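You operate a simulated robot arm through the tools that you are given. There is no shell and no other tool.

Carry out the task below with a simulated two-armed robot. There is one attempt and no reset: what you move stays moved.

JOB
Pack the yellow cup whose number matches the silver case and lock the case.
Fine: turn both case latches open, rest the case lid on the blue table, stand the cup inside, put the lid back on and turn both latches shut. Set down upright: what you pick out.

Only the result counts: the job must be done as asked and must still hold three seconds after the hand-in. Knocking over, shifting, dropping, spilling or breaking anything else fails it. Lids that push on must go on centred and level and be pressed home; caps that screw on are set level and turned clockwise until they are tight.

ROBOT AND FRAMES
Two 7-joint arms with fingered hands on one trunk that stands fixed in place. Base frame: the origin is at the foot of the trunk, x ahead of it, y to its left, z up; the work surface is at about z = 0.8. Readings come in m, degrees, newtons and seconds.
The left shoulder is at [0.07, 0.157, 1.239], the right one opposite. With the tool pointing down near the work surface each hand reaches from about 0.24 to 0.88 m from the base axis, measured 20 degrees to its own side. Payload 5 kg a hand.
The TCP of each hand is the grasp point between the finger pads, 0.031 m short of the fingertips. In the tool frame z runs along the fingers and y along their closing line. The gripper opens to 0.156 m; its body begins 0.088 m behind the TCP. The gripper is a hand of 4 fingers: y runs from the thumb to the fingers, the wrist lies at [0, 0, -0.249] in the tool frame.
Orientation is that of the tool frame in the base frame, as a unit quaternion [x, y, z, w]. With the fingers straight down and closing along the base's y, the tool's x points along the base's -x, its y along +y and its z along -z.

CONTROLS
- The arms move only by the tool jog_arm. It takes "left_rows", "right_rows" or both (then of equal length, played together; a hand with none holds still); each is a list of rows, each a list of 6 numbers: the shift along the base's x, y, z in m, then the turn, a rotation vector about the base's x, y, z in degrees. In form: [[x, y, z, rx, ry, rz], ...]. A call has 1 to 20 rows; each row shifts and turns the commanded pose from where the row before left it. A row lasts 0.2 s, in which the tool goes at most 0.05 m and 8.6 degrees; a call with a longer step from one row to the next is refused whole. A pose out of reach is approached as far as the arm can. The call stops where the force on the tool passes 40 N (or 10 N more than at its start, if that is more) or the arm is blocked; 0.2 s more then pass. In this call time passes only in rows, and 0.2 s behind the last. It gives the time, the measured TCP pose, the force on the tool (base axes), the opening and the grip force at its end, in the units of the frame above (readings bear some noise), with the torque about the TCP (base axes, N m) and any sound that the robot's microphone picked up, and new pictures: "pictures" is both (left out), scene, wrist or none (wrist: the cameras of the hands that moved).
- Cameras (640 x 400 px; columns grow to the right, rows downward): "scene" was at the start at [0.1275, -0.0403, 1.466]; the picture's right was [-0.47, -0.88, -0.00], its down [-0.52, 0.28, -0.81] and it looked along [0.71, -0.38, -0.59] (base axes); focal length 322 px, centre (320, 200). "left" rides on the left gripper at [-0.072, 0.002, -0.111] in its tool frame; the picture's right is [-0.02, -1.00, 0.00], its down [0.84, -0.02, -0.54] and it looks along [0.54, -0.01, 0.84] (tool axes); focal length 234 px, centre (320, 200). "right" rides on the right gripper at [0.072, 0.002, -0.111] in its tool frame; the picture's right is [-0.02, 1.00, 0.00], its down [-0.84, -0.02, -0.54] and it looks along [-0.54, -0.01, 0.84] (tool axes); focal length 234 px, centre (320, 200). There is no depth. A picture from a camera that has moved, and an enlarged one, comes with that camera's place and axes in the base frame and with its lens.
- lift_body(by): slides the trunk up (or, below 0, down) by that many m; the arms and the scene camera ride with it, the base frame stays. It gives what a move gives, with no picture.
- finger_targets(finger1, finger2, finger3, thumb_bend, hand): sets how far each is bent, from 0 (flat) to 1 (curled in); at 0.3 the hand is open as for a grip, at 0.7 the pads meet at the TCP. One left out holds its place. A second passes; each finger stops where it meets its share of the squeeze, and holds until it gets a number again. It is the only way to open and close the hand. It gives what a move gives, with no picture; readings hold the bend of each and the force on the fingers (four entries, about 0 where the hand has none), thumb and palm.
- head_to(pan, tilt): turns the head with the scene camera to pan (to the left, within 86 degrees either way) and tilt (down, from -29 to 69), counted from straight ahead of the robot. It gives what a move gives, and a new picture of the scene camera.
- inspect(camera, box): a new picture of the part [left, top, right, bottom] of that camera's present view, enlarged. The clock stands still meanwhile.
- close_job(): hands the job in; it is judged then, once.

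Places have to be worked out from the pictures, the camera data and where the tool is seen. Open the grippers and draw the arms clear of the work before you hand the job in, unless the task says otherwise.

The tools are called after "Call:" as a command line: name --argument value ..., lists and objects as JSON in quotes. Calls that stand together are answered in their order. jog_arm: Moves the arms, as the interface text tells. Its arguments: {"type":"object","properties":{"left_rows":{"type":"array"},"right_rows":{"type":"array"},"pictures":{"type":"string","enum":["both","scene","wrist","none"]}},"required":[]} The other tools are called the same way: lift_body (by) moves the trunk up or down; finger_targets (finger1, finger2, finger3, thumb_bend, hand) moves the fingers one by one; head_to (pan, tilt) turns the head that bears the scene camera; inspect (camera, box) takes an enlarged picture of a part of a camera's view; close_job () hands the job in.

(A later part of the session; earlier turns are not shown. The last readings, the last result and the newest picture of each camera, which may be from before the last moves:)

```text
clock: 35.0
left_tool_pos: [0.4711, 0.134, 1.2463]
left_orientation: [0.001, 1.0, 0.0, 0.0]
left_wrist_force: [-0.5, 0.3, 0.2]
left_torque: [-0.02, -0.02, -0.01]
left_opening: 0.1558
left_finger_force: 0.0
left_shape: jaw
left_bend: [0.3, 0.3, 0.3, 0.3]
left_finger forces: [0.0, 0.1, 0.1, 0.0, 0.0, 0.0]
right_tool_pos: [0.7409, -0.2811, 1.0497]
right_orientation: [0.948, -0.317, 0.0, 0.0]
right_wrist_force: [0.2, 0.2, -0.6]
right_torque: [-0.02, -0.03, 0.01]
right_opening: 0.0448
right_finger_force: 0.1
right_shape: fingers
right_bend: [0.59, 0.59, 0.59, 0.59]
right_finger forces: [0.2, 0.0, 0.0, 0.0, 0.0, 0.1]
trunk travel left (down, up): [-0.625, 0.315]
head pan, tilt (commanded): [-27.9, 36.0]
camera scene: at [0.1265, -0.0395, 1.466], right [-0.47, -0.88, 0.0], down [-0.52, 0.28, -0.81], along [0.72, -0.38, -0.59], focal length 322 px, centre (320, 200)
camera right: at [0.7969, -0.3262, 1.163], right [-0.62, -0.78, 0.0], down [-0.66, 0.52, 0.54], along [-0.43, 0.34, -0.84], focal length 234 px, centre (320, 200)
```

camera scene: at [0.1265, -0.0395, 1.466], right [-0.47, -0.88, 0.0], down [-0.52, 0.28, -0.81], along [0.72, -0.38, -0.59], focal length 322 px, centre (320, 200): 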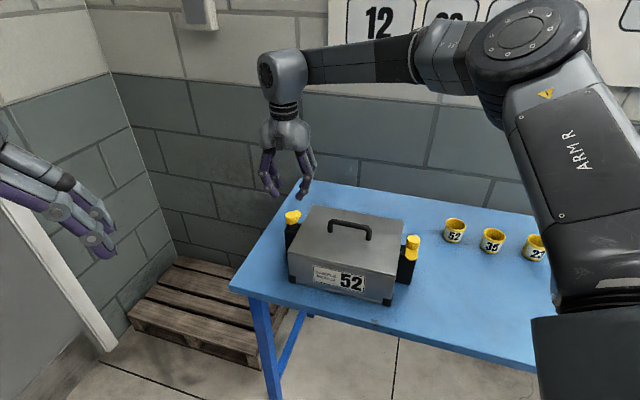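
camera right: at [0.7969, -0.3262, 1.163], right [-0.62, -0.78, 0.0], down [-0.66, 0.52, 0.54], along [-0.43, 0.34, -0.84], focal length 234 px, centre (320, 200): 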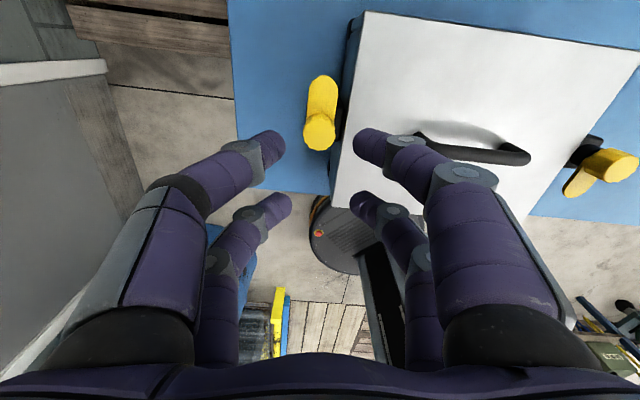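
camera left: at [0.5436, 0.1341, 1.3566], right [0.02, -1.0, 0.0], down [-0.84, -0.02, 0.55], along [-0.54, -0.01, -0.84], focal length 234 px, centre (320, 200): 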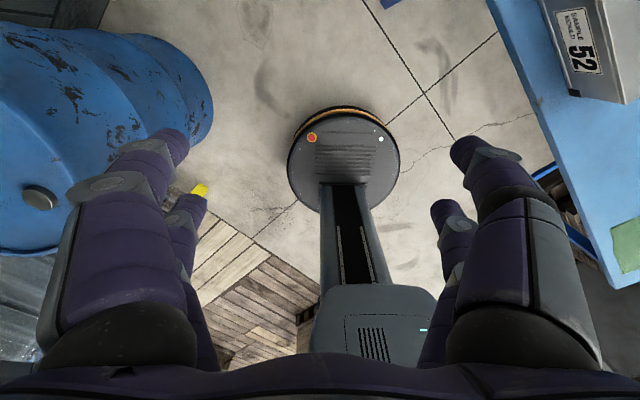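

Both latches are open and the case sits unmoved. Now I swing the hand back to 45 degrees above the lid handle, near (0.6325, -0.393).

Call:
jog_arm --right_rows '[[-0.00835, -0.00855, 0, 0, 0, -7.54], [-0.00835, -0.00855, 0, 0, 0, -7.54], [-0.00835, -0.00855, 0, 0, 0, -7.54], [-0.00835, -0.00855, 0, 0, 0, -7.54], [-0.00835, -0.00855, 0, 0, 0, -7.54], [-0.00835, -0.00855, 0, 0, 0, -7.54], [-0.00835, -0.00855, 0, 0, 0, -7.54], [-0.00835, -0.00855, 0, 0, 0, -7.54], [-0.00835, -0.00855, 0, 0, 0, -7.54], [-0.00835, -0.00855, 0, 0, 0, -7.54], [-0.00835, -0.00855, 0, 0, 0, -7.54], [-0.00835, -0.00855, 0, 0, 0, -7.54], [-0.00835, -0.00855, 0, 0, 0, -7.54]]' --pictures "both"

Call:
inspect --camera "right" --box '[220, 60, 420, 260]'

```text
clock: 37.8
left_tool_pos: [0.4713, 0.1315, 1.2464]
left_orientation: [-0.001, 1.0, 0.0, 0.0]
left_wrist_force: [0.4, 0.6, 0.0]
left_torque: [-0.02, 0.02, -0.01]
left_opening: 0.1559
left_finger_force: 0.1
left_shape: jaw
left_bend: [0.3, 0.3, 0.3, 0.3]
left_finger forces: [0.0, 0.0, 0.0, 0.0, 0.0, 0.1]
right_tool_pos: [0.6327, -0.395, 1.0522]
right_orientation: [-0.382, 0.924, 0.0, 0.0]
right_wrist_force: [0.1, 1.0, 0.4]
right_torque: [-0.02, 0.0, 0.0]
right_opening: 0.0449
right_finger_force: 0.1
right_shape: fingers
right_bend: [0.59, 0.59, 0.59, 0.59]
right_finger forces: [0.0, 0.0, 0.0, 0.0, 0.1, 0.1]
trunk travel left (down, up): [-0.625, 0.315]
head pan, tilt (commanded): [-27.9, 36.0]
camera scene: at [0.127, -0.0404, 1.466], right [-0.47, -0.88, 0.0], down [-0.52, 0.28, -0.81], along [0.71, -0.38, -0.59], focal length 322 px, centre (320, 200)
camera right: at [0.5803, -0.4447, 1.1649], right [-0.69, 0.73, 0.0], down [0.61, 0.58, 0.55], along [0.4, 0.38, -0.84], focal length 234 px, centre (320, 200)
```

scene: 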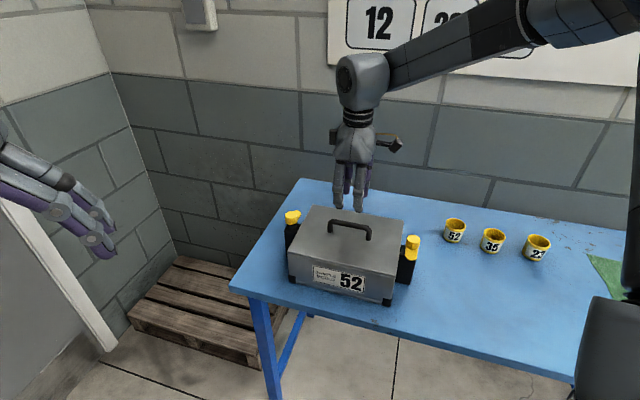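
right: 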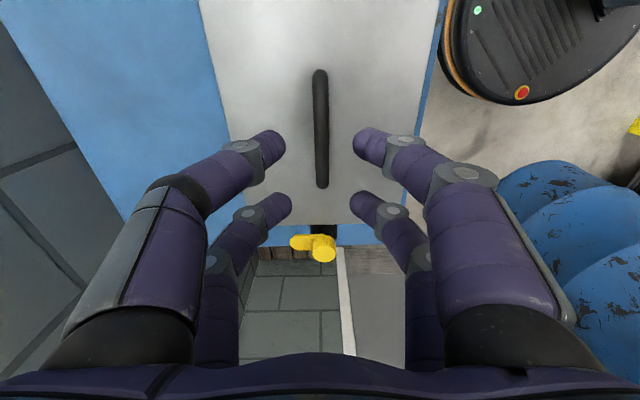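

```text
2.00 times, centred on (320, 160) of right
camera zoom: at [0.5803, -0.4447, 1.1649], right [-0.69, 0.73, 0.0], down [0.61, 0.58, 0.55], along [0.4, 0.38, -0.84], focal length 468 px, centre (320, 280)
```

zoom: 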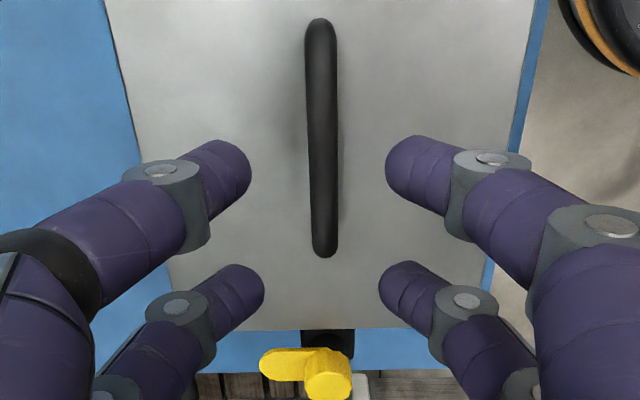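

The handle centre is at about (0.630, -0.3945) and lines up with the hand. I lower the open fingers around it to z 0.955.

Call:
jog_arm --right_rows '[[-0.001, 0, -0.03, 0, 0, 0], [-0.001, 0, -0.03, 0, 0, 0], [0, 0, -0.02, 0, 0, 0], [0, 0, -0.012, 0, 0, 0], [0, 0, -0.005, 0, 0, 0]]' --pictures "wrist"

Call:
inspect --camera "scene" --box '[310, 170, 400, 260]'

```text
clock: 39.0
left_tool_pos: [0.4719, 0.1333, 1.2446]
left_orientation: [0.0, 1.0, 0.0, 0.0]
left_wrist_force: [0.7, -0.3, -0.5]
left_torque: [-0.01, 0.02, 0.02]
left_opening: 0.1562
left_finger_force: 0.1
left_shape: jaw
left_bend: [0.3, 0.3, 0.3, 0.3]
left_finger forces: [0.0, 0.1, 0.0, 0.1, 0.0, 0.0]
right_tool_pos: [0.6317, -0.3951, 0.9533]
right_orientation: [-0.382, 0.924, -0.001, -0.001]
right_wrist_force: [0.2, 0.0, -0.6]
right_torque: [0.02, -0.03, -0.01]
right_opening: 0.0445
right_finger_force: 0.1
right_shape: fingers
right_bend: [0.59, 0.59, 0.59, 0.59]
right_finger forces: [0.0, 0.0, 0.1, 0.1, 0.0, 0.0]
trunk travel left (down, up): [-0.625, 0.315]
head pan, tilt (commanded): [-27.9, 36.0]
camera right: at [0.5798, -0.4453, 1.0673], right [-0.69, 0.72, 0.0], down [0.61, 0.58, 0.54], along [0.39, 0.38, -0.84], focal length 234 px, centre (320, 200)
```

right: 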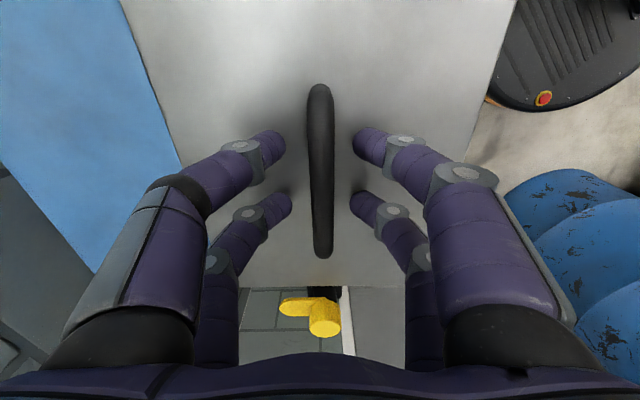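

```text
4.44 times, centred on (355, 215) of scene
camera zoom: at [0.1275, -0.0401, 1.466], right [-0.47, -0.88, 0.0], down [-0.52, 0.28, -0.81], along [0.71, -0.38, -0.59], focal length 1433 px, centre (164, 133)
```

zoom: 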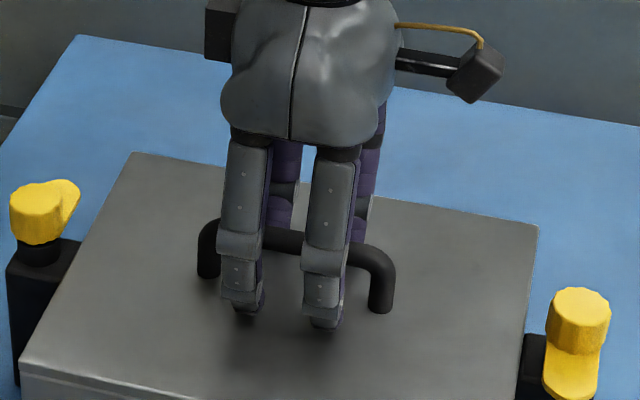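

The fingers straddle the handle evenly. I close all four on the bar.

Call:
finger_targets --hand "right" --finger1 0.8 --finger2 0.8 --finger3 0.8 --thumb_bend 0.8

Call:
inspect --camera "right" --box '[220, 60, 420, 260]'

Call:
inspect --camera "scene" --box '[310, 170, 400, 260]'

```text
clock: 40.0
left_tool_pos: [0.4724, 0.1321, 1.2458]
left_orientation: [0.0, 1.0, -0.001, 0.0]
left_wrist_force: [-1.1, -0.5, -0.2]
left_torque: [-0.03, 0.02, 0.0]
left_opening: 0.1562
left_finger_force: 0.0
left_shape: jaw
left_bend: [0.3, 0.3, 0.3, 0.3]
left_finger forces: [0.0, 0.1, 0.0, 0.0, 0.1, 0.0]
right_tool_pos: [0.6323, -0.3949, 0.9546]
right_orientation: [-0.383, 0.924, 0.001, 0.0]
right_wrist_force: [-0.4, -0.1, -4.1]
right_torque: [-0.03, 0.0, 0.05]
right_opening: 0.0
right_finger_force: 0.1
right_shape: fingers
right_bend: [0.73, 0.73, 0.74, 0.76]
right_finger forces: [0.0, 0.0, 0.0, 0.0, 0.0, 0.1]
trunk travel left (down, up): [-0.625, 0.315]
head pan, tilt (commanded): [-27.9, 36.0]
```

```text
2.00 times, centred on (320, 160) of right
camera zoom: at [0.5801, -0.4456, 1.0671], right [-0.69, 0.72, 0.0], down [0.61, 0.58, 0.54], along [0.39, 0.38, -0.84], focal length 468 px, centre (320, 280)
```

zoom: 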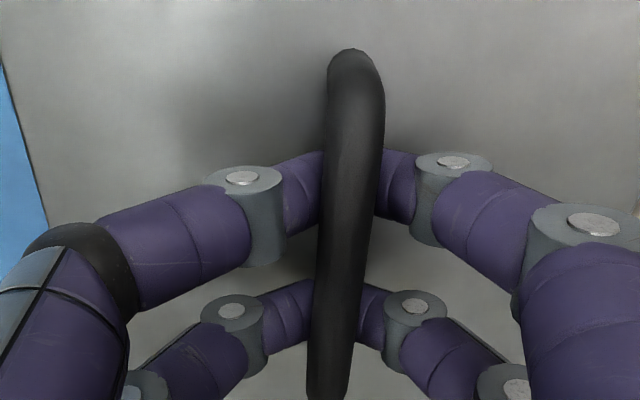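

```text
4.44 times, centred on (355, 215) of scene
camera zoom: at [0.1281, -0.0405, 1.4659], right [-0.47, -0.88, 0.0], down [-0.52, 0.28, -0.81], along [0.71, -0.38, -0.59], focal length 1433 px, centre (164, 133)
```

zoom: 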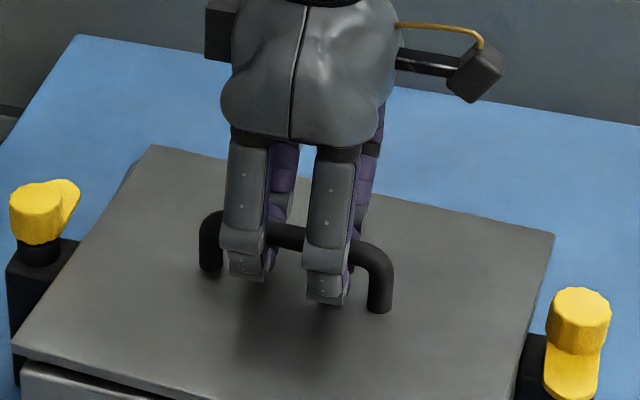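

Closing curled the fingers under the bar, so the lid is already hanging on them (about 4 N). It is a hook grip; I raise it slowly 3 cm and look at how it hangs.

Call:
jog_arm --right_rows '[[0, 0, 0.005, 0, 0, 0], [0, 0, 0.005, 0, 0, 0], [0, 0, 0.01, 0, 0, 0], [0, 0, 0.01, 0, 0, 0]]' --pictures "both"

Call:
inspect --camera "scene" --box '[270, 170, 430, 310]'

Call:
inspect --camera "right" --box '[220, 60, 420, 260]'

```text
clock: 41.0
left_tool_pos: [0.4722, 0.1314, 1.2451]
left_orientation: [0.0, 1.0, -0.001, 0.0]
left_wrist_force: [-0.2, 0.2, 0.2]
left_torque: [-0.02, -0.01, -0.01]
left_opening: 0.156
left_finger_force: 0.0
left_shape: jaw
left_bend: [0.3, 0.3, 0.3, 0.3]
left_finger forces: [0.1, 0.1, 0.1, 0.0, 0.0, 0.1]
right_tool_pos: [0.6317, -0.3939, 0.984]
right_orientation: [-0.382, 0.924, 0.001, -0.001]
right_wrist_force: [-0.6, 0.7, -2.6]
right_torque: [-0.06, -0.03, -0.01]
right_opening: 0.0
right_finger_force: 0.1
right_shape: fingers
right_bend: [0.73, 0.73, 0.75, 0.76]
right_finger forces: [0.0, 0.0, 0.0, 0.1, 0.1, 0.0]
trunk travel left (down, up): [-0.625, 0.315]
head pan, tilt (commanded): [-27.9, 36.0]
camera scene: at [0.1276, -0.0402, 1.4659], right [-0.47, -0.88, 0.0], down [-0.52, 0.28, -0.81], along [0.71, -0.38, -0.59], focal length 322 px, centre (320, 200)
camera right: at [0.5797, -0.4447, 1.0975], right [-0.69, 0.72, 0.0], down [0.61, 0.58, 0.54], along [0.39, 0.38, -0.84], focal length 234 px, centre (320, 200)
```

scene: 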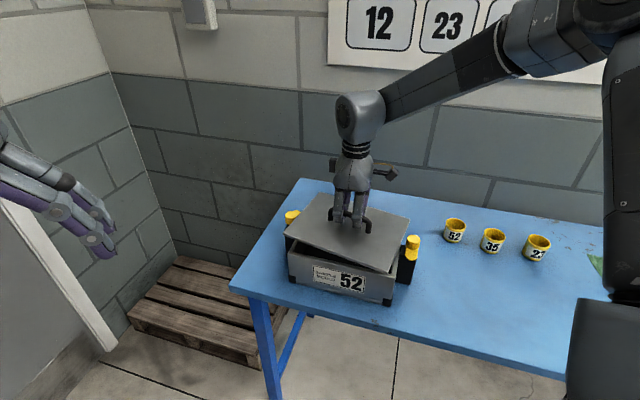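
right: 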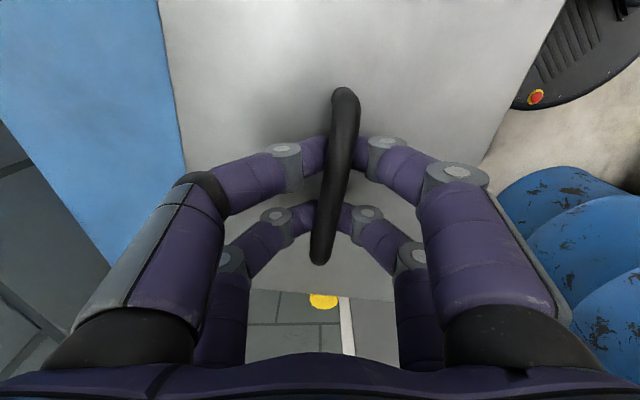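

```text
2.86 times, centred on (350, 240) of scene
camera zoom: at [0.1276, -0.0402, 1.4659], right [-0.47, -0.88, 0.0], down [-0.52, 0.28, -0.81], along [0.71, -0.38, -0.59], focal length 921 px, centre (234, 86)
```

zoom: 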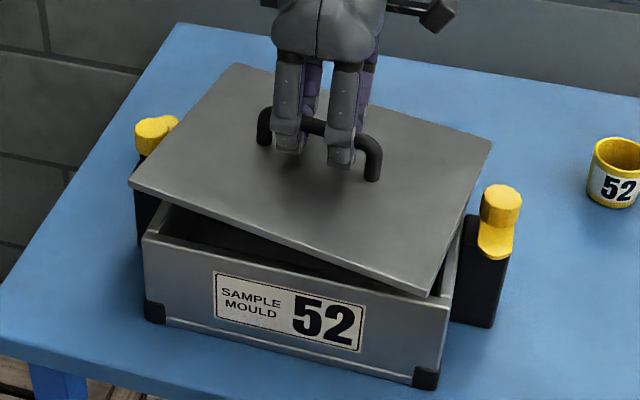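

```text
2.00 times, centred on (320, 160) of right
camera zoom: at [0.5797, -0.4447, 1.0975], right [-0.69, 0.72, 0.0], down [0.61, 0.58, 0.54], along [0.39, 0.38, -0.84], focal length 468 px, centre (320, 280)
```

zoom: 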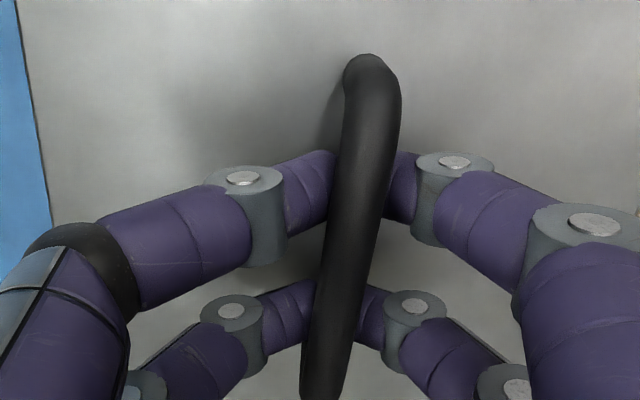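

The lid hangs tilted and yawed, its near-right corner still touching the case. I even out the finger bends to straighten the bar before lifting further.

Call:
finger_targets --hand "right" --finger1 0.735 --finger2 0.735 --finger3 0.735 --thumb_bend 0.735

Call:
inspect --camera "scene" --box '[270, 170, 430, 310]'

Call:
inspect --camera "right" --box '[220, 60, 420, 260]'

```text
clock: 42.0
left_tool_pos: [0.4719, 0.1319, 1.2448]
left_orientation: [-0.001, 1.0, 0.0, 0.0]
left_wrist_force: [0.7, 0.2, -0.5]
left_torque: [0.02, 0.01, -0.02]
left_opening: 0.1561
left_finger_force: 0.1
left_shape: jaw
left_bend: [0.3, 0.3, 0.3, 0.3]
left_finger forces: [0.0, 0.0, 0.0, 0.0, 0.0, 0.1]
right_tool_pos: [0.6323, -0.3951, 0.9851]
right_orientation: [-0.382, 0.924, 0.0, 0.0]
right_wrist_force: [0.3, -0.3, -3.5]
right_torque: [-0.03, -0.02, -0.02]
right_opening: 0.0
right_finger_force: 0.1
right_shape: fingers
right_bend: [0.71, 0.72, 0.72, 0.73]
right_finger forces: [0.1, 0.0, 0.0, 0.1, 0.0, 0.1]
trunk travel left (down, up): [-0.625, 0.315]
head pan, tilt (commanded): [-27.9, 36.0]
```

```text
2.86 times, centred on (350, 240) of scene
camera zoom: at [0.1279, -0.0404, 1.4659], right [-0.47, -0.88, 0.0], down [-0.52, 0.28, -0.81], along [0.71, -0.38, -0.59], focal length 921 px, centre (234, 86)
```

zoom: 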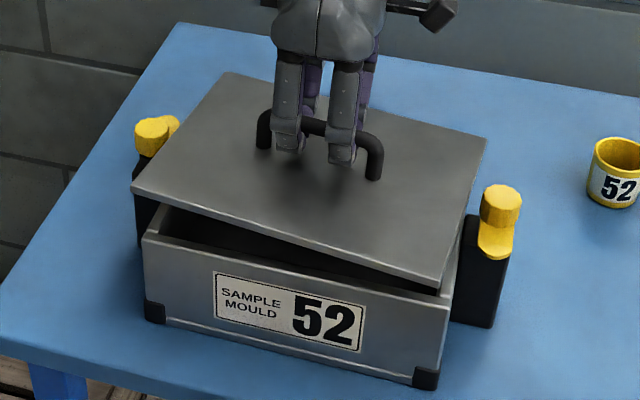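

```text
2.00 times, centred on (320, 160) of right
camera zoom: at [0.5801, -0.4449, 1.0973], right [-0.69, 0.72, 0.0], down [0.61, 0.58, 0.54], along [0.39, 0.38, -0.84], focal length 468 px, centre (320, 280)
```

zoom: 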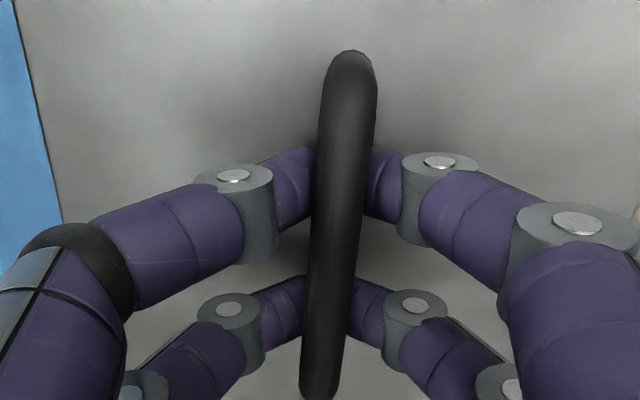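

Much straighter now. I lift the lid well clear of the case and the knobs.

Call:
jog_arm --right_rows '[[0, 0, 0.01, 0, 0, 0], [0, 0, 0.015, 0, 0, 0], [0, 0, 0.02, 0, 0, 0], [0, 0, 0.02, 0, 0, 0], [0, 0, 0.015, 0, 0, 0]]' --pictures "both"

Call:
inspect --camera "scene" --box '[260, 130, 440, 310]'

```text
clock: 43.2
left_tool_pos: [0.4715, 0.1324, 1.2452]
left_orientation: [0.0, 1.0, 0.0, 0.0]
left_wrist_force: [-0.5, 0.7, 0.1]
left_torque: [0.02, 0.0, 0.01]
left_opening: 0.1562
left_finger_force: 0.1
left_shape: jaw
left_bend: [0.3, 0.3, 0.3, 0.3]
left_finger forces: [0.0, 0.0, 0.1, 0.0, 0.0, 0.1]
right_tool_pos: [0.6325, -0.3958, 1.0658]
right_orientation: [-0.382, 0.924, 0.0, 0.001]
right_wrist_force: [-0.6, 0.7, -3.7]
right_torque: [-0.01, 0.02, -0.01]
right_opening: 0.0
right_finger_force: 1.8
right_shape: fingers
right_bend: [0.71, 0.72, 0.72, 0.73]
right_finger forces: [0.0, 3.1, 0.1, 0.0, 0.0, 0.0]
trunk travel left (down, up): [-0.625, 0.315]
head pan, tilt (commanded): [-27.9, 36.0]
camera scene: at [0.1276, -0.0401, 1.4659], right [-0.47, -0.88, 0.0], down [-0.52, 0.28, -0.81], along [0.71, -0.38, -0.59], focal length 322 px, centre (320, 200)
camera right: at [0.5794, -0.4463, 1.1783], right [-0.69, 0.72, 0.0], down [0.61, 0.58, 0.54], along [0.39, 0.38, -0.84], focal length 234 px, centre (320, 200)
```

scene: 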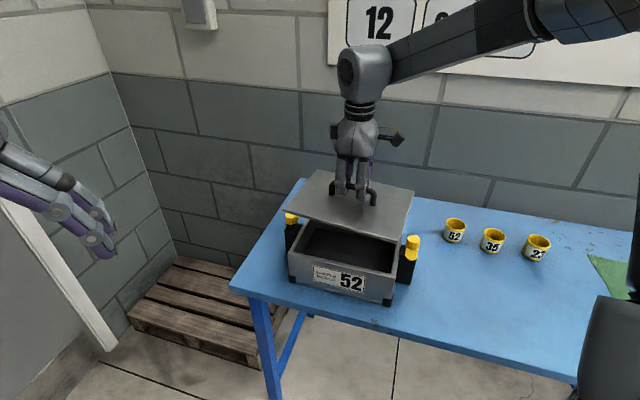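
right: 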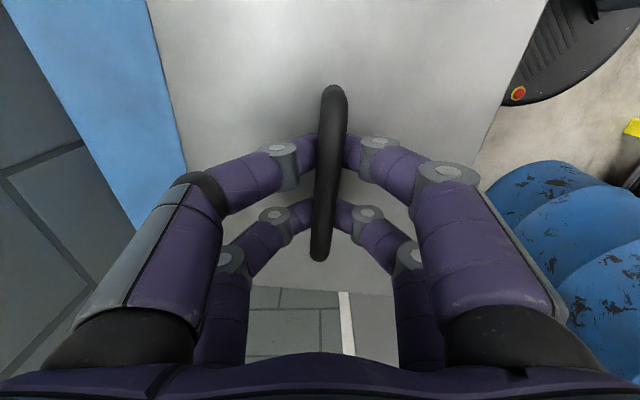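

```text
2.22 times, centred on (350, 220) of scene
camera zoom: at [0.1276, -0.0401, 1.4659], right [-0.47, -0.88, 0.0], down [-0.52, 0.28, -0.81], along [0.71, -0.38, -0.59], focal length 717 px, centre (253, 156)
```

zoom: 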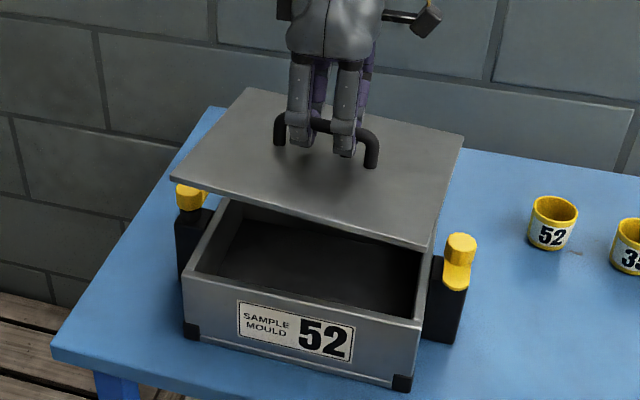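

The lid hangs free and nearly level, and the case is empty inside. I carry it to the clear table area at right, toward (0.393, -0.635).

Call:
jog_arm --right_rows '[[-0.008, -0.008, 0, 0, 0, 0], [-0.014, -0.014, 0, 0, 0, 0], [-0.018, -0.018, 0, 0, 0, 0], [-0.02, -0.02, 0, 0, 0, 0], [-0.02, -0.02, 0, 0, 0, 0], [-0.02, -0.02, 0, 0, 0, 0], [-0.02, -0.02, 0, 0, 0, 0], [-0.02, -0.02, 0, 0, 0, 0], [-0.02, -0.02, 0, 0, 0, 0], [-0.02, -0.02, 0, 0, 0, 0], [-0.02, -0.02, 0, 0, 0, 0], [-0.018, -0.018, 0, 0, 0, 0], [-0.014, -0.014, 0, 0, 0, 0], [-0.008, -0.008, 0, 0, 0, 0]]' --pictures "both"

Call:
inspect --camera "scene" --box '[360, 180, 600, 400]'

```text
clock: 46.2
left_tool_pos: [0.4726, 0.1301, 1.247]
left_orientation: [-0.001, 1.0, 0.0, -0.001]
left_wrist_force: [-0.1, -0.5, -0.4]
left_torque: [-0.01, -0.02, 0.01]
left_opening: 0.1557
left_finger_force: 0.0
left_shape: jaw
left_bend: [0.3, 0.3, 0.3, 0.3]
left_finger forces: [0.0, 0.0, 0.0, 0.1, 0.0, 0.1]
right_tool_pos: [0.3922, -0.6338, 1.0643]
right_orientation: [-0.383, 0.924, 0.0, 0.0]
right_wrist_force: [0.5, -0.1, -4.0]
right_torque: [0.0, 0.0, -0.02]
right_opening: 0.0004
right_finger_force: 0.1
right_shape: fingers
right_bend: [0.71, 0.72, 0.72, 0.73]
right_finger forces: [0.0, 0.1, 0.0, 0.0, 0.0, 0.0]
trunk travel left (down, up): [-0.625, 0.315]
head pan, tilt (commanded): [-27.9, 36.0]
camera scene: at [0.1275, -0.0409, 1.4659], right [-0.47, -0.88, 0.0], down [-0.52, 0.28, -0.81], along [0.71, -0.38, -0.59], focal length 322 px, centre (320, 200)
camera right: at [0.3399, -0.685, 1.1774], right [-0.69, 0.72, 0.0], down [0.61, 0.58, 0.55], along [0.39, 0.38, -0.84], focal length 234 px, centre (320, 200)
```

scene: 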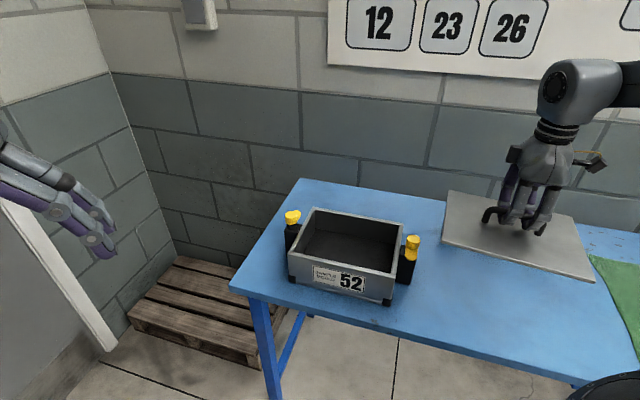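
right: 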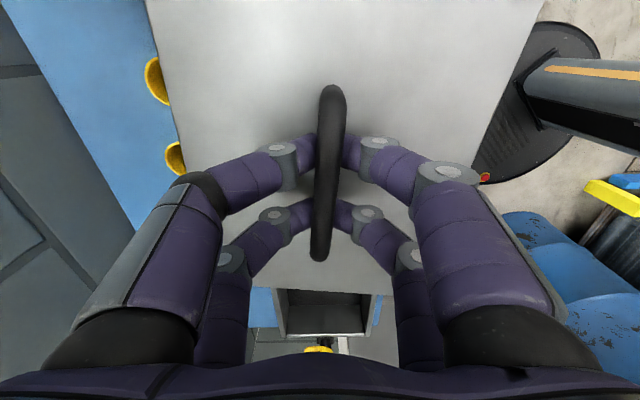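

```text
1.82 times, centred on (480, 290) of scene
camera zoom: at [0.1275, -0.0409, 1.4659], right [-0.47, -0.88, 0.0], down [-0.52, 0.28, -0.81], along [0.71, -0.38, -0.59], focal length 586 px, centre (29, 36)
```

zoom: 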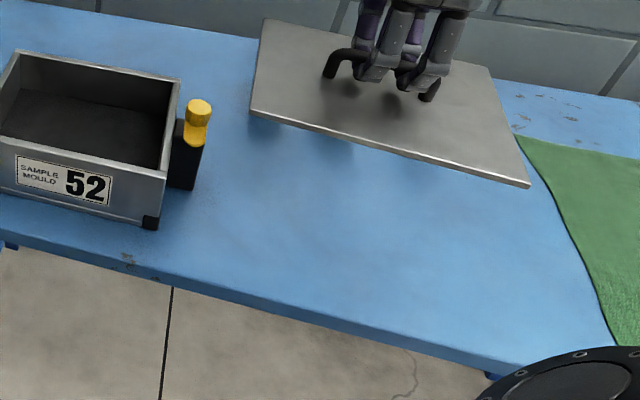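

The lid hovers over free table. I shift slightly further from the case and cups and lower it toward the table.

Call:
jog_arm --right_rows '[[-0.005, -0.002, -0.012, 0, 0, 0], [-0.005, -0.002, -0.02, 0, 0, 0], [-0.005, -0.002, -0.025, 0, 0, 0], [-0.005, -0.002, -0.025, 0, 0, 0], [0, 0, -0.025, 0, 0, 0], [0, 0, -0.025, 0, 0, 0], [0, 0, -0.025, 0, 0, 0], [0, 0, -0.018, 0, 0, 0], [0, 0, -0.01, 0, 0, 0]]' --pictures "both"

Call:
inspect --camera "scene" --box '[360, 180, 600, 400]'

```text
clock: 48.2
left_tool_pos: [0.473, 0.1306, 1.2456]
left_orientation: [0.0, 1.0, 0.0, 0.0]
left_wrist_force: [0.6, 0.3, -0.1]
left_torque: [0.04, -0.02, 0.0]
left_opening: 0.156
left_finger_force: 0.1
left_shape: jaw
left_bend: [0.3, 0.3, 0.3, 0.3]
left_finger forces: [0.1, 0.0, 0.0, 0.0, 0.0, 0.0]
right_tool_pos: [0.3729, -0.642, 0.8779]
right_orientation: [-0.383, 0.924, 0.0, 0.0]
right_wrist_force: [-0.2, 0.3, -3.1]
right_torque: [-0.03, 0.01, -0.03]
right_opening: 0.0003
right_finger_force: 0.9
right_shape: fingers
right_bend: [0.71, 0.72, 0.72, 0.73]
right_finger forces: [0.0, 2.9, 0.0, 0.1, 0.0, 0.0]
trunk travel left (down, up): [-0.625, 0.315]
head pan, tilt (commanded): [-27.9, 36.0]
camera scene: at [0.1278, -0.0409, 1.4659], right [-0.47, -0.88, 0.0], down [-0.52, 0.28, -0.81], along [0.71, -0.38, -0.59], focal length 322 px, centre (320, 200)
camera right: at [0.3209, -0.6923, 0.9914], right [-0.69, 0.72, 0.0], down [0.61, 0.58, 0.55], along [0.39, 0.38, -0.84], focal length 234 px, centre (320, 200)
```

scene: 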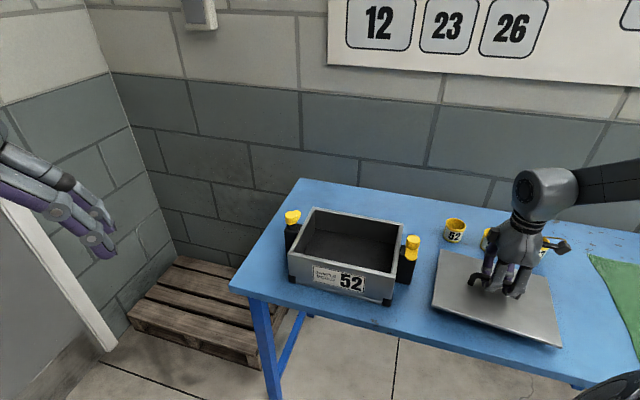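
right: 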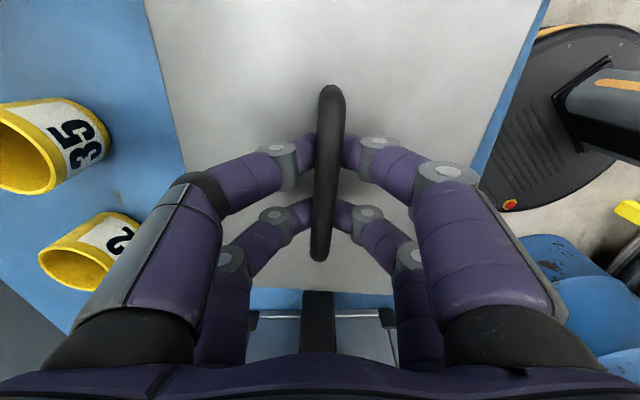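

```text
1.82 times, centred on (480, 290) of scene
camera zoom: at [0.1278, -0.0409, 1.4659], right [-0.47, -0.88, 0.0], down [-0.52, 0.28, -0.81], along [0.71, -0.38, -0.59], focal length 586 px, centre (29, 36)
```

zoom: 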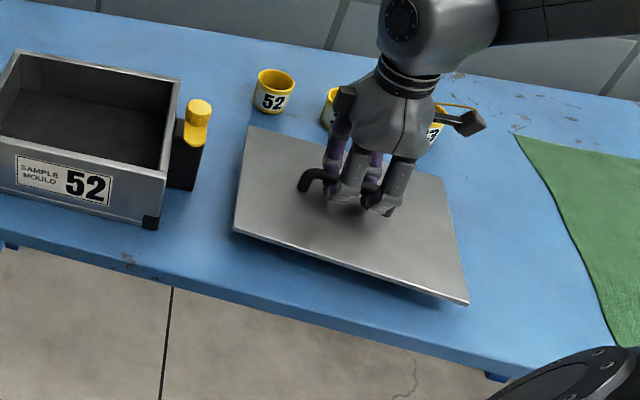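

About 4 cm still to go, with some 25 mm to the table's front edge. I lower on in small steps.

Call:
jog_arm --right_rows '[[0, 0, -0.008, 0, 0, 0], [0, 0, -0.006, 0, 0, 0], [0, 0, -0.004, 0, 0, 0], [0, 0, -0.003, 0, 0, 0]]' --pictures "none"

Call:
inspect --camera "scene" --box '[420, 220, 580, 360]'

```text
clock: 49.2
left_tool_pos: [0.4712, 0.1311, 1.2459]
left_orientation: [0.0, 1.0, 0.0, 0.0]
left_wrist_force: [0.5, -0.6, 0.6]
left_torque: [-0.01, 0.01, 0.0]
left_opening: 0.156
left_finger_force: 0.0
left_shape: jaw
left_bend: [0.3, 0.3, 0.3, 0.3]
left_finger forces: [0.1, 0.0, 0.0, 0.1, 0.0, 0.0]
right_tool_pos: [0.3716, -0.6419, 0.8581]
right_orientation: [-0.383, 0.924, 0.0, -0.001]
right_wrist_force: [-0.7, -0.3, -4.0]
right_torque: [-0.03, 0.04, 0.0]
right_opening: 0.0
right_finger_force: 1.6
right_shape: fingers
right_bend: [0.71, 0.72, 0.72, 0.73]
right_finger forces: [0.0, 3.1, 0.0, 0.0, 0.0, 0.1]
trunk travel left (down, up): [-0.625, 0.315]
head pan, tilt (commanded): [-27.9, 36.0]
```

```text
2.86 times, centred on (500, 290) of scene
camera zoom: at [0.1279, -0.0408, 1.4659], right [-0.47, -0.88, 0.0], down [-0.52, 0.28, -0.81], along [0.71, -0.38, -0.59], focal length 921 px, centre (-194, -57)
```

zoom: 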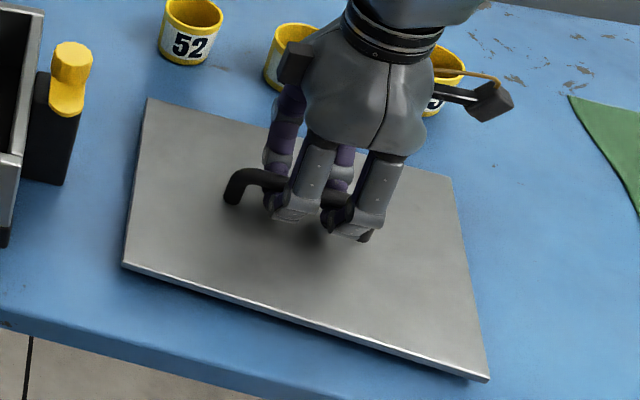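

Call:
jog_arm --right_rows '[[0, 0, -0.003, 0, 0, 0], [0, 0, -0.003, 0, 0, 0], [0, 0, -0.003, 0, 0, 0]]' --pictures "none"

Call:
inspect --camera "scene" --box '[420, 220, 580, 360]'

```text
clock: 50.0
left_tool_pos: [0.472, 0.133, 1.245]
left_orientation: [0.0, 1.0, 0.0, 0.0]
left_wrist_force: [0.0, 0.3, -0.2]
left_torque: [-0.02, 0.0, 0.04]
left_opening: 0.1561
left_finger_force: 0.1
left_shape: jaw
left_bend: [0.3, 0.3, 0.3, 0.3]
left_finger forces: [0.0, 0.1, 0.1, 0.0, 0.0, 0.1]
right_tool_pos: [0.3714, -0.6424, 0.8503]
right_orientation: [-0.383, 0.924, 0.0, 0.001]
right_wrist_force: [0.4, 0.4, 3.8]
right_torque: [-0.03, 0.07, 0.01]
right_opening: 0.0003
right_finger_force: 0.0
right_shape: fingers
right_bend: [0.72, 0.72, 0.72, 0.73]
right_finger forces: [0.0, 0.0, 0.0, 0.1, 0.0, 0.0]
trunk travel left (down, up): [-0.625, 0.315]
head pan, tilt (commanded): [-27.9, 36.0]
```

```text
2.86 times, centred on (500, 290) of scene
camera zoom: at [0.127, -0.0394, 1.4661], right [-0.47, -0.88, 0.0], down [-0.52, 0.28, -0.81], along [0.71, -0.38, -0.59], focal length 921 px, centre (-194, -57)
```

zoom: 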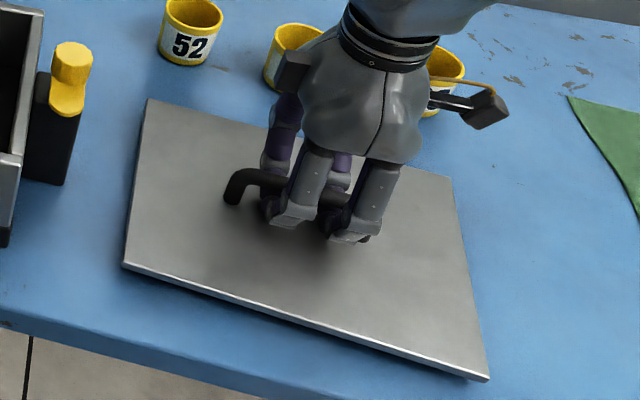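

The lid has touched down (force changed from -4 to +3.8 N). I open the fingers in stages, raising slightly so the tips do not press on the lid.

Call:
finger_targets --hand "right" --finger1 0.69 --finger2 0.69 --finger3 0.69 --thumb_bend 0.69

Call:
inspect --camera "right" --box '[220, 60, 420, 260]'

```text
clock: 51.0
left_tool_pos: [0.4707, 0.1342, 1.246]
left_orientation: [-0.001, 1.0, -0.001, -0.001]
left_wrist_force: [0.6, -0.2, -0.6]
left_torque: [0.0, 0.02, 0.02]
left_opening: 0.156
left_finger_force: 0.1
left_shape: jaw
left_bend: [0.3, 0.3, 0.3, 0.3]
left_finger forces: [0.1, 0.1, 0.0, 0.0, 0.1, 0.0]
right_tool_pos: [0.3708, -0.6425, 0.8515]
right_orientation: [-0.382, 0.924, -0.002, 0.001]
right_wrist_force: [1.7, -3.2, 18.9]
right_torque: [-0.21, -0.11, -0.01]
right_opening: 0.0036
right_finger_force: 9.7
right_shape: fingers
right_bend: [0.7, 0.7, 0.7, 0.71]
right_finger forces: [2.6, 2.1, 6.2, 0.0, 8.2, 0.0]
trunk travel left (down, up): [-0.625, 0.315]
head pan, tilt (commanded): [-27.9, 36.0]
```

```text
2.00 times, centred on (320, 160) of right
camera zoom: at [0.3187, -0.6924, 0.965], right [-0.69, 0.72, 0.0], down [0.61, 0.58, 0.54], along [0.4, 0.37, -0.84], focal length 468 px, centre (320, 280)
```

zoom: 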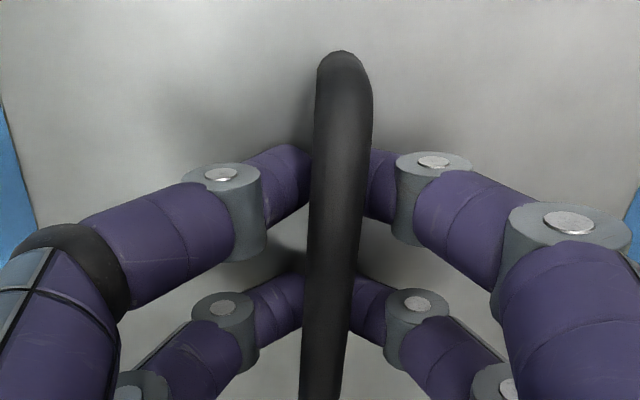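

The tips press on the lid with about 19 N; I raise 4 mm and open further.

Call:
jog_arm --right_rows '[[0, 0, 0.004, 0, 0, 0]]' --pictures "none"

Call:
finger_targets --hand "right" --finger1 0.67 --finger2 0.67 --finger3 0.67 --thumb_bend 0.67

```text
clock: 51.4
left_tool_pos: [0.4723, 0.1326, 1.2449]
left_orientation: [0.0, 1.0, 0.0, 0.001]
left_wrist_force: [0.7, 0.4, 0.2]
left_torque: [-0.01, -0.01, -0.02]
left_opening: 0.1561
left_finger_force: 0.1
left_shape: jaw
left_bend: [0.3, 0.3, 0.3, 0.3]
left_finger forces: [0.1, 0.1, 0.1, 0.1, 0.0, 0.0]
right_tool_pos: [0.3699, -0.6409, 0.8526]
right_orientation: [-0.383, 0.924, 0.001, 0.0]
right_wrist_force: [-0.2, -0.1, 3.2]
right_torque: [-0.01, 0.01, 0.0]
right_opening: 0.0065
right_finger_force: 1.4
right_shape: fingers
right_bend: [0.69, 0.69, 0.69, 0.69]
right_finger forces: [0.4, 0.3, 1.2, 0.0, 1.1, 0.1]
trunk travel left (down, up): [-0.625, 0.315]
head pan, tilt (commanded): [-27.9, 36.0]
```

```text
clock: 52.4
left_tool_pos: [0.4715, 0.1313, 1.2454]
left_orientation: [0.0, 1.0, 0.0, 0.0]
left_wrist_force: [0.8, 0.4, -0.7]
left_torque: [-0.02, 0.0, -0.03]
left_opening: 0.1561
left_finger_force: 0.0
left_shape: jaw
left_bend: [0.3, 0.3, 0.3, 0.3]
left_finger forces: [0.0, 0.0, 0.0, 0.0, 0.0, 0.0]
right_tool_pos: [0.3709, -0.6426, 0.8553]
right_orientation: [-0.383, 0.924, 0.0, 0.0]
right_wrist_force: [-0.6, -0.7, 1.8]
right_torque: [0.01, -0.01, 0.0]
right_opening: 0.0145
right_finger_force: 0.9
right_shape: fingers
right_bend: [0.67, 0.67, 0.67, 0.67]
right_finger forces: [0.7, 0.5, 0.1, 0.0, 0.1, 0.1]
trunk travel left (down, up): [-0.625, 0.315]
head pan, tilt (commanded): [-27.9, 36.0]
```

Call:
jog_arm --right_rows '[[0, 0, 0.002, 0, 0, 0]]' --pictures "none"

Call:
finger_targets --hand "right" --finger1 0.6 --finger2 0.6 --finger3 0.6 --thumb_bend 0.6

Call:
inspect --camera "right" --box '[220, 60, 420, 260]'

```text
clock: 52.8
left_tool_pos: [0.4715, 0.1331, 1.2452]
left_orientation: [0.0, 1.0, 0.0, 0.0]
left_wrist_force: [0.2, 0.4, -0.5]
left_torque: [0.02, 0.02, 0.0]
left_opening: 0.156
left_finger_force: 0.0
left_shape: jaw
left_bend: [0.3, 0.3, 0.3, 0.3]
left_finger forces: [0.0, 0.0, 0.1, 0.0, 0.1, 0.0]
right_tool_pos: [0.3719, -0.6436, 0.8563]
right_orientation: [-0.381, 0.925, 0.0, 0.0]
right_wrist_force: [0.1, 0.9, 0.5]
right_torque: [-0.04, 0.0, -0.01]
right_opening: 0.0147
right_finger_force: 0.0
right_shape: fingers
right_bend: [0.67, 0.67, 0.67, 0.67]
right_finger forces: [0.0, 0.1, 0.0, 0.0, 0.0, 0.1]
trunk travel left (down, up): [-0.625, 0.315]
head pan, tilt (commanded): [-27.9, 36.0]
```

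```text
clock: 53.8
left_tool_pos: [0.4695, 0.132, 1.2457]
left_orientation: [0.0, 1.0, 0.0, 0.0]
left_wrist_force: [0.0, -0.3, -0.5]
left_torque: [-0.04, -0.01, 0.0]
left_opening: 0.1558
left_finger_force: 0.1
left_shape: jaw
left_bend: [0.3, 0.3, 0.3, 0.3]
left_finger forces: [0.1, 0.0, 0.1, 0.0, 0.0, 0.1]
right_tool_pos: [0.3715, -0.643, 0.8578]
right_orientation: [-0.381, 0.924, 0.0, 0.001]
right_wrist_force: [1.8, -2.0, 11.7]
right_torque: [-0.15, -0.11, -0.03]
right_opening: 0.0396
right_finger_force: 5.7
right_shape: fingers
right_bend: [0.61, 0.61, 0.61, 0.6]
right_finger forces: [2.1, 2.1, 3.8, 0.1, 3.5, 0.0]
trunk travel left (down, up): [-0.625, 0.315]
head pan, tilt (commanded): [-27.9, 36.0]
```

```text
2.00 times, centred on (320, 160) of right
camera zoom: at [0.3191, -0.6926, 0.9704], right [-0.69, 0.72, 0.0], down [0.61, 0.58, 0.54], along [0.4, 0.37, -0.84], focal length 468 px, centre (320, 280)
```

zoom: 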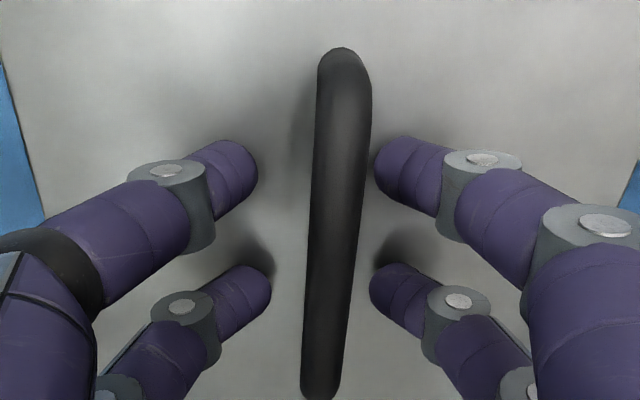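

The fingers are free of the bar. I raise the hand straight up, then look at the lid and the case.

Call:
jog_arm --right_rows '[[0, 0, 0.01, 0, 0, 0], [0, 0, 0.03, 0, 0, 0], [0, 0, 0.04, 0, 0, 0], [0, 0, 0.04, 0, 0, 0], [0, 0, 0.04, 0, 0, 0]]' --pictures "both"

Call:
inspect --camera "scene" --box '[420, 220, 580, 360]'

Call:
inspect --camera "right" --box '[180, 40, 460, 240]'

Call:
inspect --camera "scene" --box '[270, 190, 440, 310]'

```text
clock: 55.0
left_tool_pos: [0.4711, 0.1321, 1.2447]
left_orientation: [0.0, 1.0, -0.001, 0.0]
left_wrist_force: [-0.7, 0.1, -0.2]
left_torque: [-0.02, 0.0, -0.01]
left_opening: 0.1558
left_finger_force: 0.0
left_shape: jaw
left_bend: [0.3, 0.3, 0.3, 0.3]
left_finger forces: [0.0, 0.1, 0.1, 0.0, 0.1, 0.0]
right_tool_pos: [0.3714, -0.6437, 1.0178]
right_orientation: [-0.382, 0.924, -0.001, 0.001]
right_wrist_force: [-0.2, 0.7, 0.7]
right_torque: [-0.01, 0.01, -0.01]
right_opening: 0.0413
right_finger_force: 0.1
right_shape: fingers
right_bend: [0.6, 0.6, 0.6, 0.6]
right_finger forces: [0.0, 0.0, 0.0, 0.0, 0.0, 0.1]
trunk travel left (down, up): [-0.625, 0.315]
head pan, tilt (commanded): [-27.9, 36.0]
camera scene: at [0.1267, -0.0387, 1.466], right [-0.47, -0.88, 0.0], down [-0.52, 0.27, -0.81], along [0.71, -0.38, -0.59], focal length 322 px, centre (320, 200)
camera right: at [0.3195, -0.6944, 1.1308], right [-0.69, 0.72, 0.0], down [0.61, 0.58, 0.54], along [0.39, 0.38, -0.84], focal length 234 px, centre (320, 200)
```

scene: 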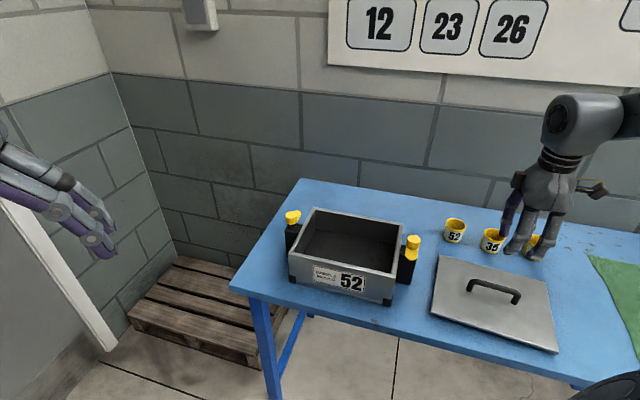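
right: 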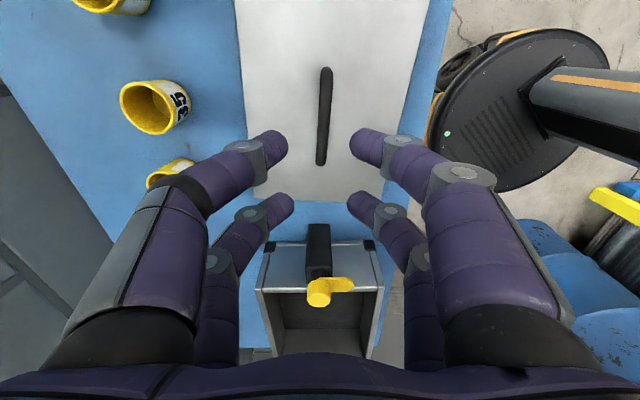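

```text
2.86 times, centred on (500, 290) of scene
camera zoom: at [0.1267, -0.0387, 1.466], right [-0.47, -0.88, 0.0], down [-0.52, 0.27, -0.81], along [0.71, -0.38, -0.59], focal length 921 px, centre (-194, -57)
```

zoom: 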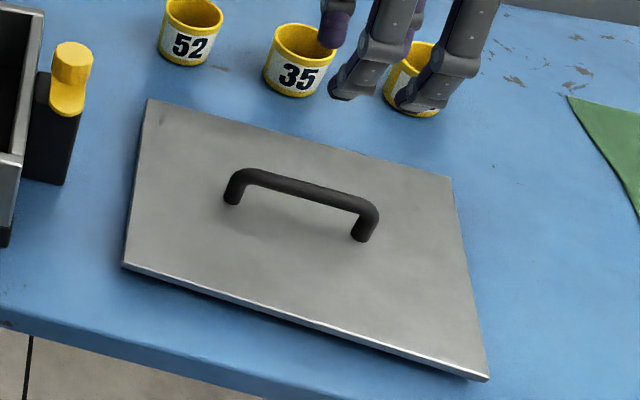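

```text
2.00 times, centred on (320, 140) of right
camera zoom: at [0.3195, -0.6944, 1.1308], right [-0.69, 0.72, 0.0], down [0.61, 0.58, 0.54], along [0.39, 0.38, -0.84], focal length 468 px, centre (320, 320)
```

zoom: 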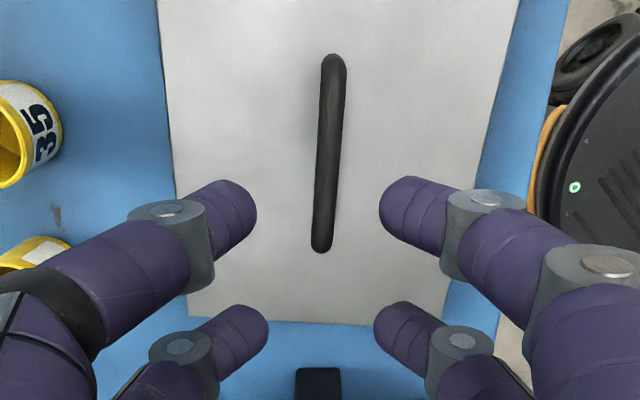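

```text
3.33 times, centred on (355, 250) of scene
camera zoom: at [0.1267, -0.0387, 1.466], right [-0.47, -0.88, 0.0], down [-0.52, 0.27, -0.81], along [0.71, -0.38, -0.59], focal length 1075 px, centre (203, 33)
```

zoom: 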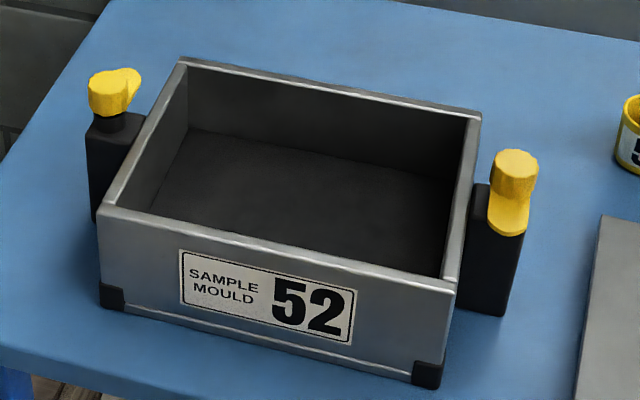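

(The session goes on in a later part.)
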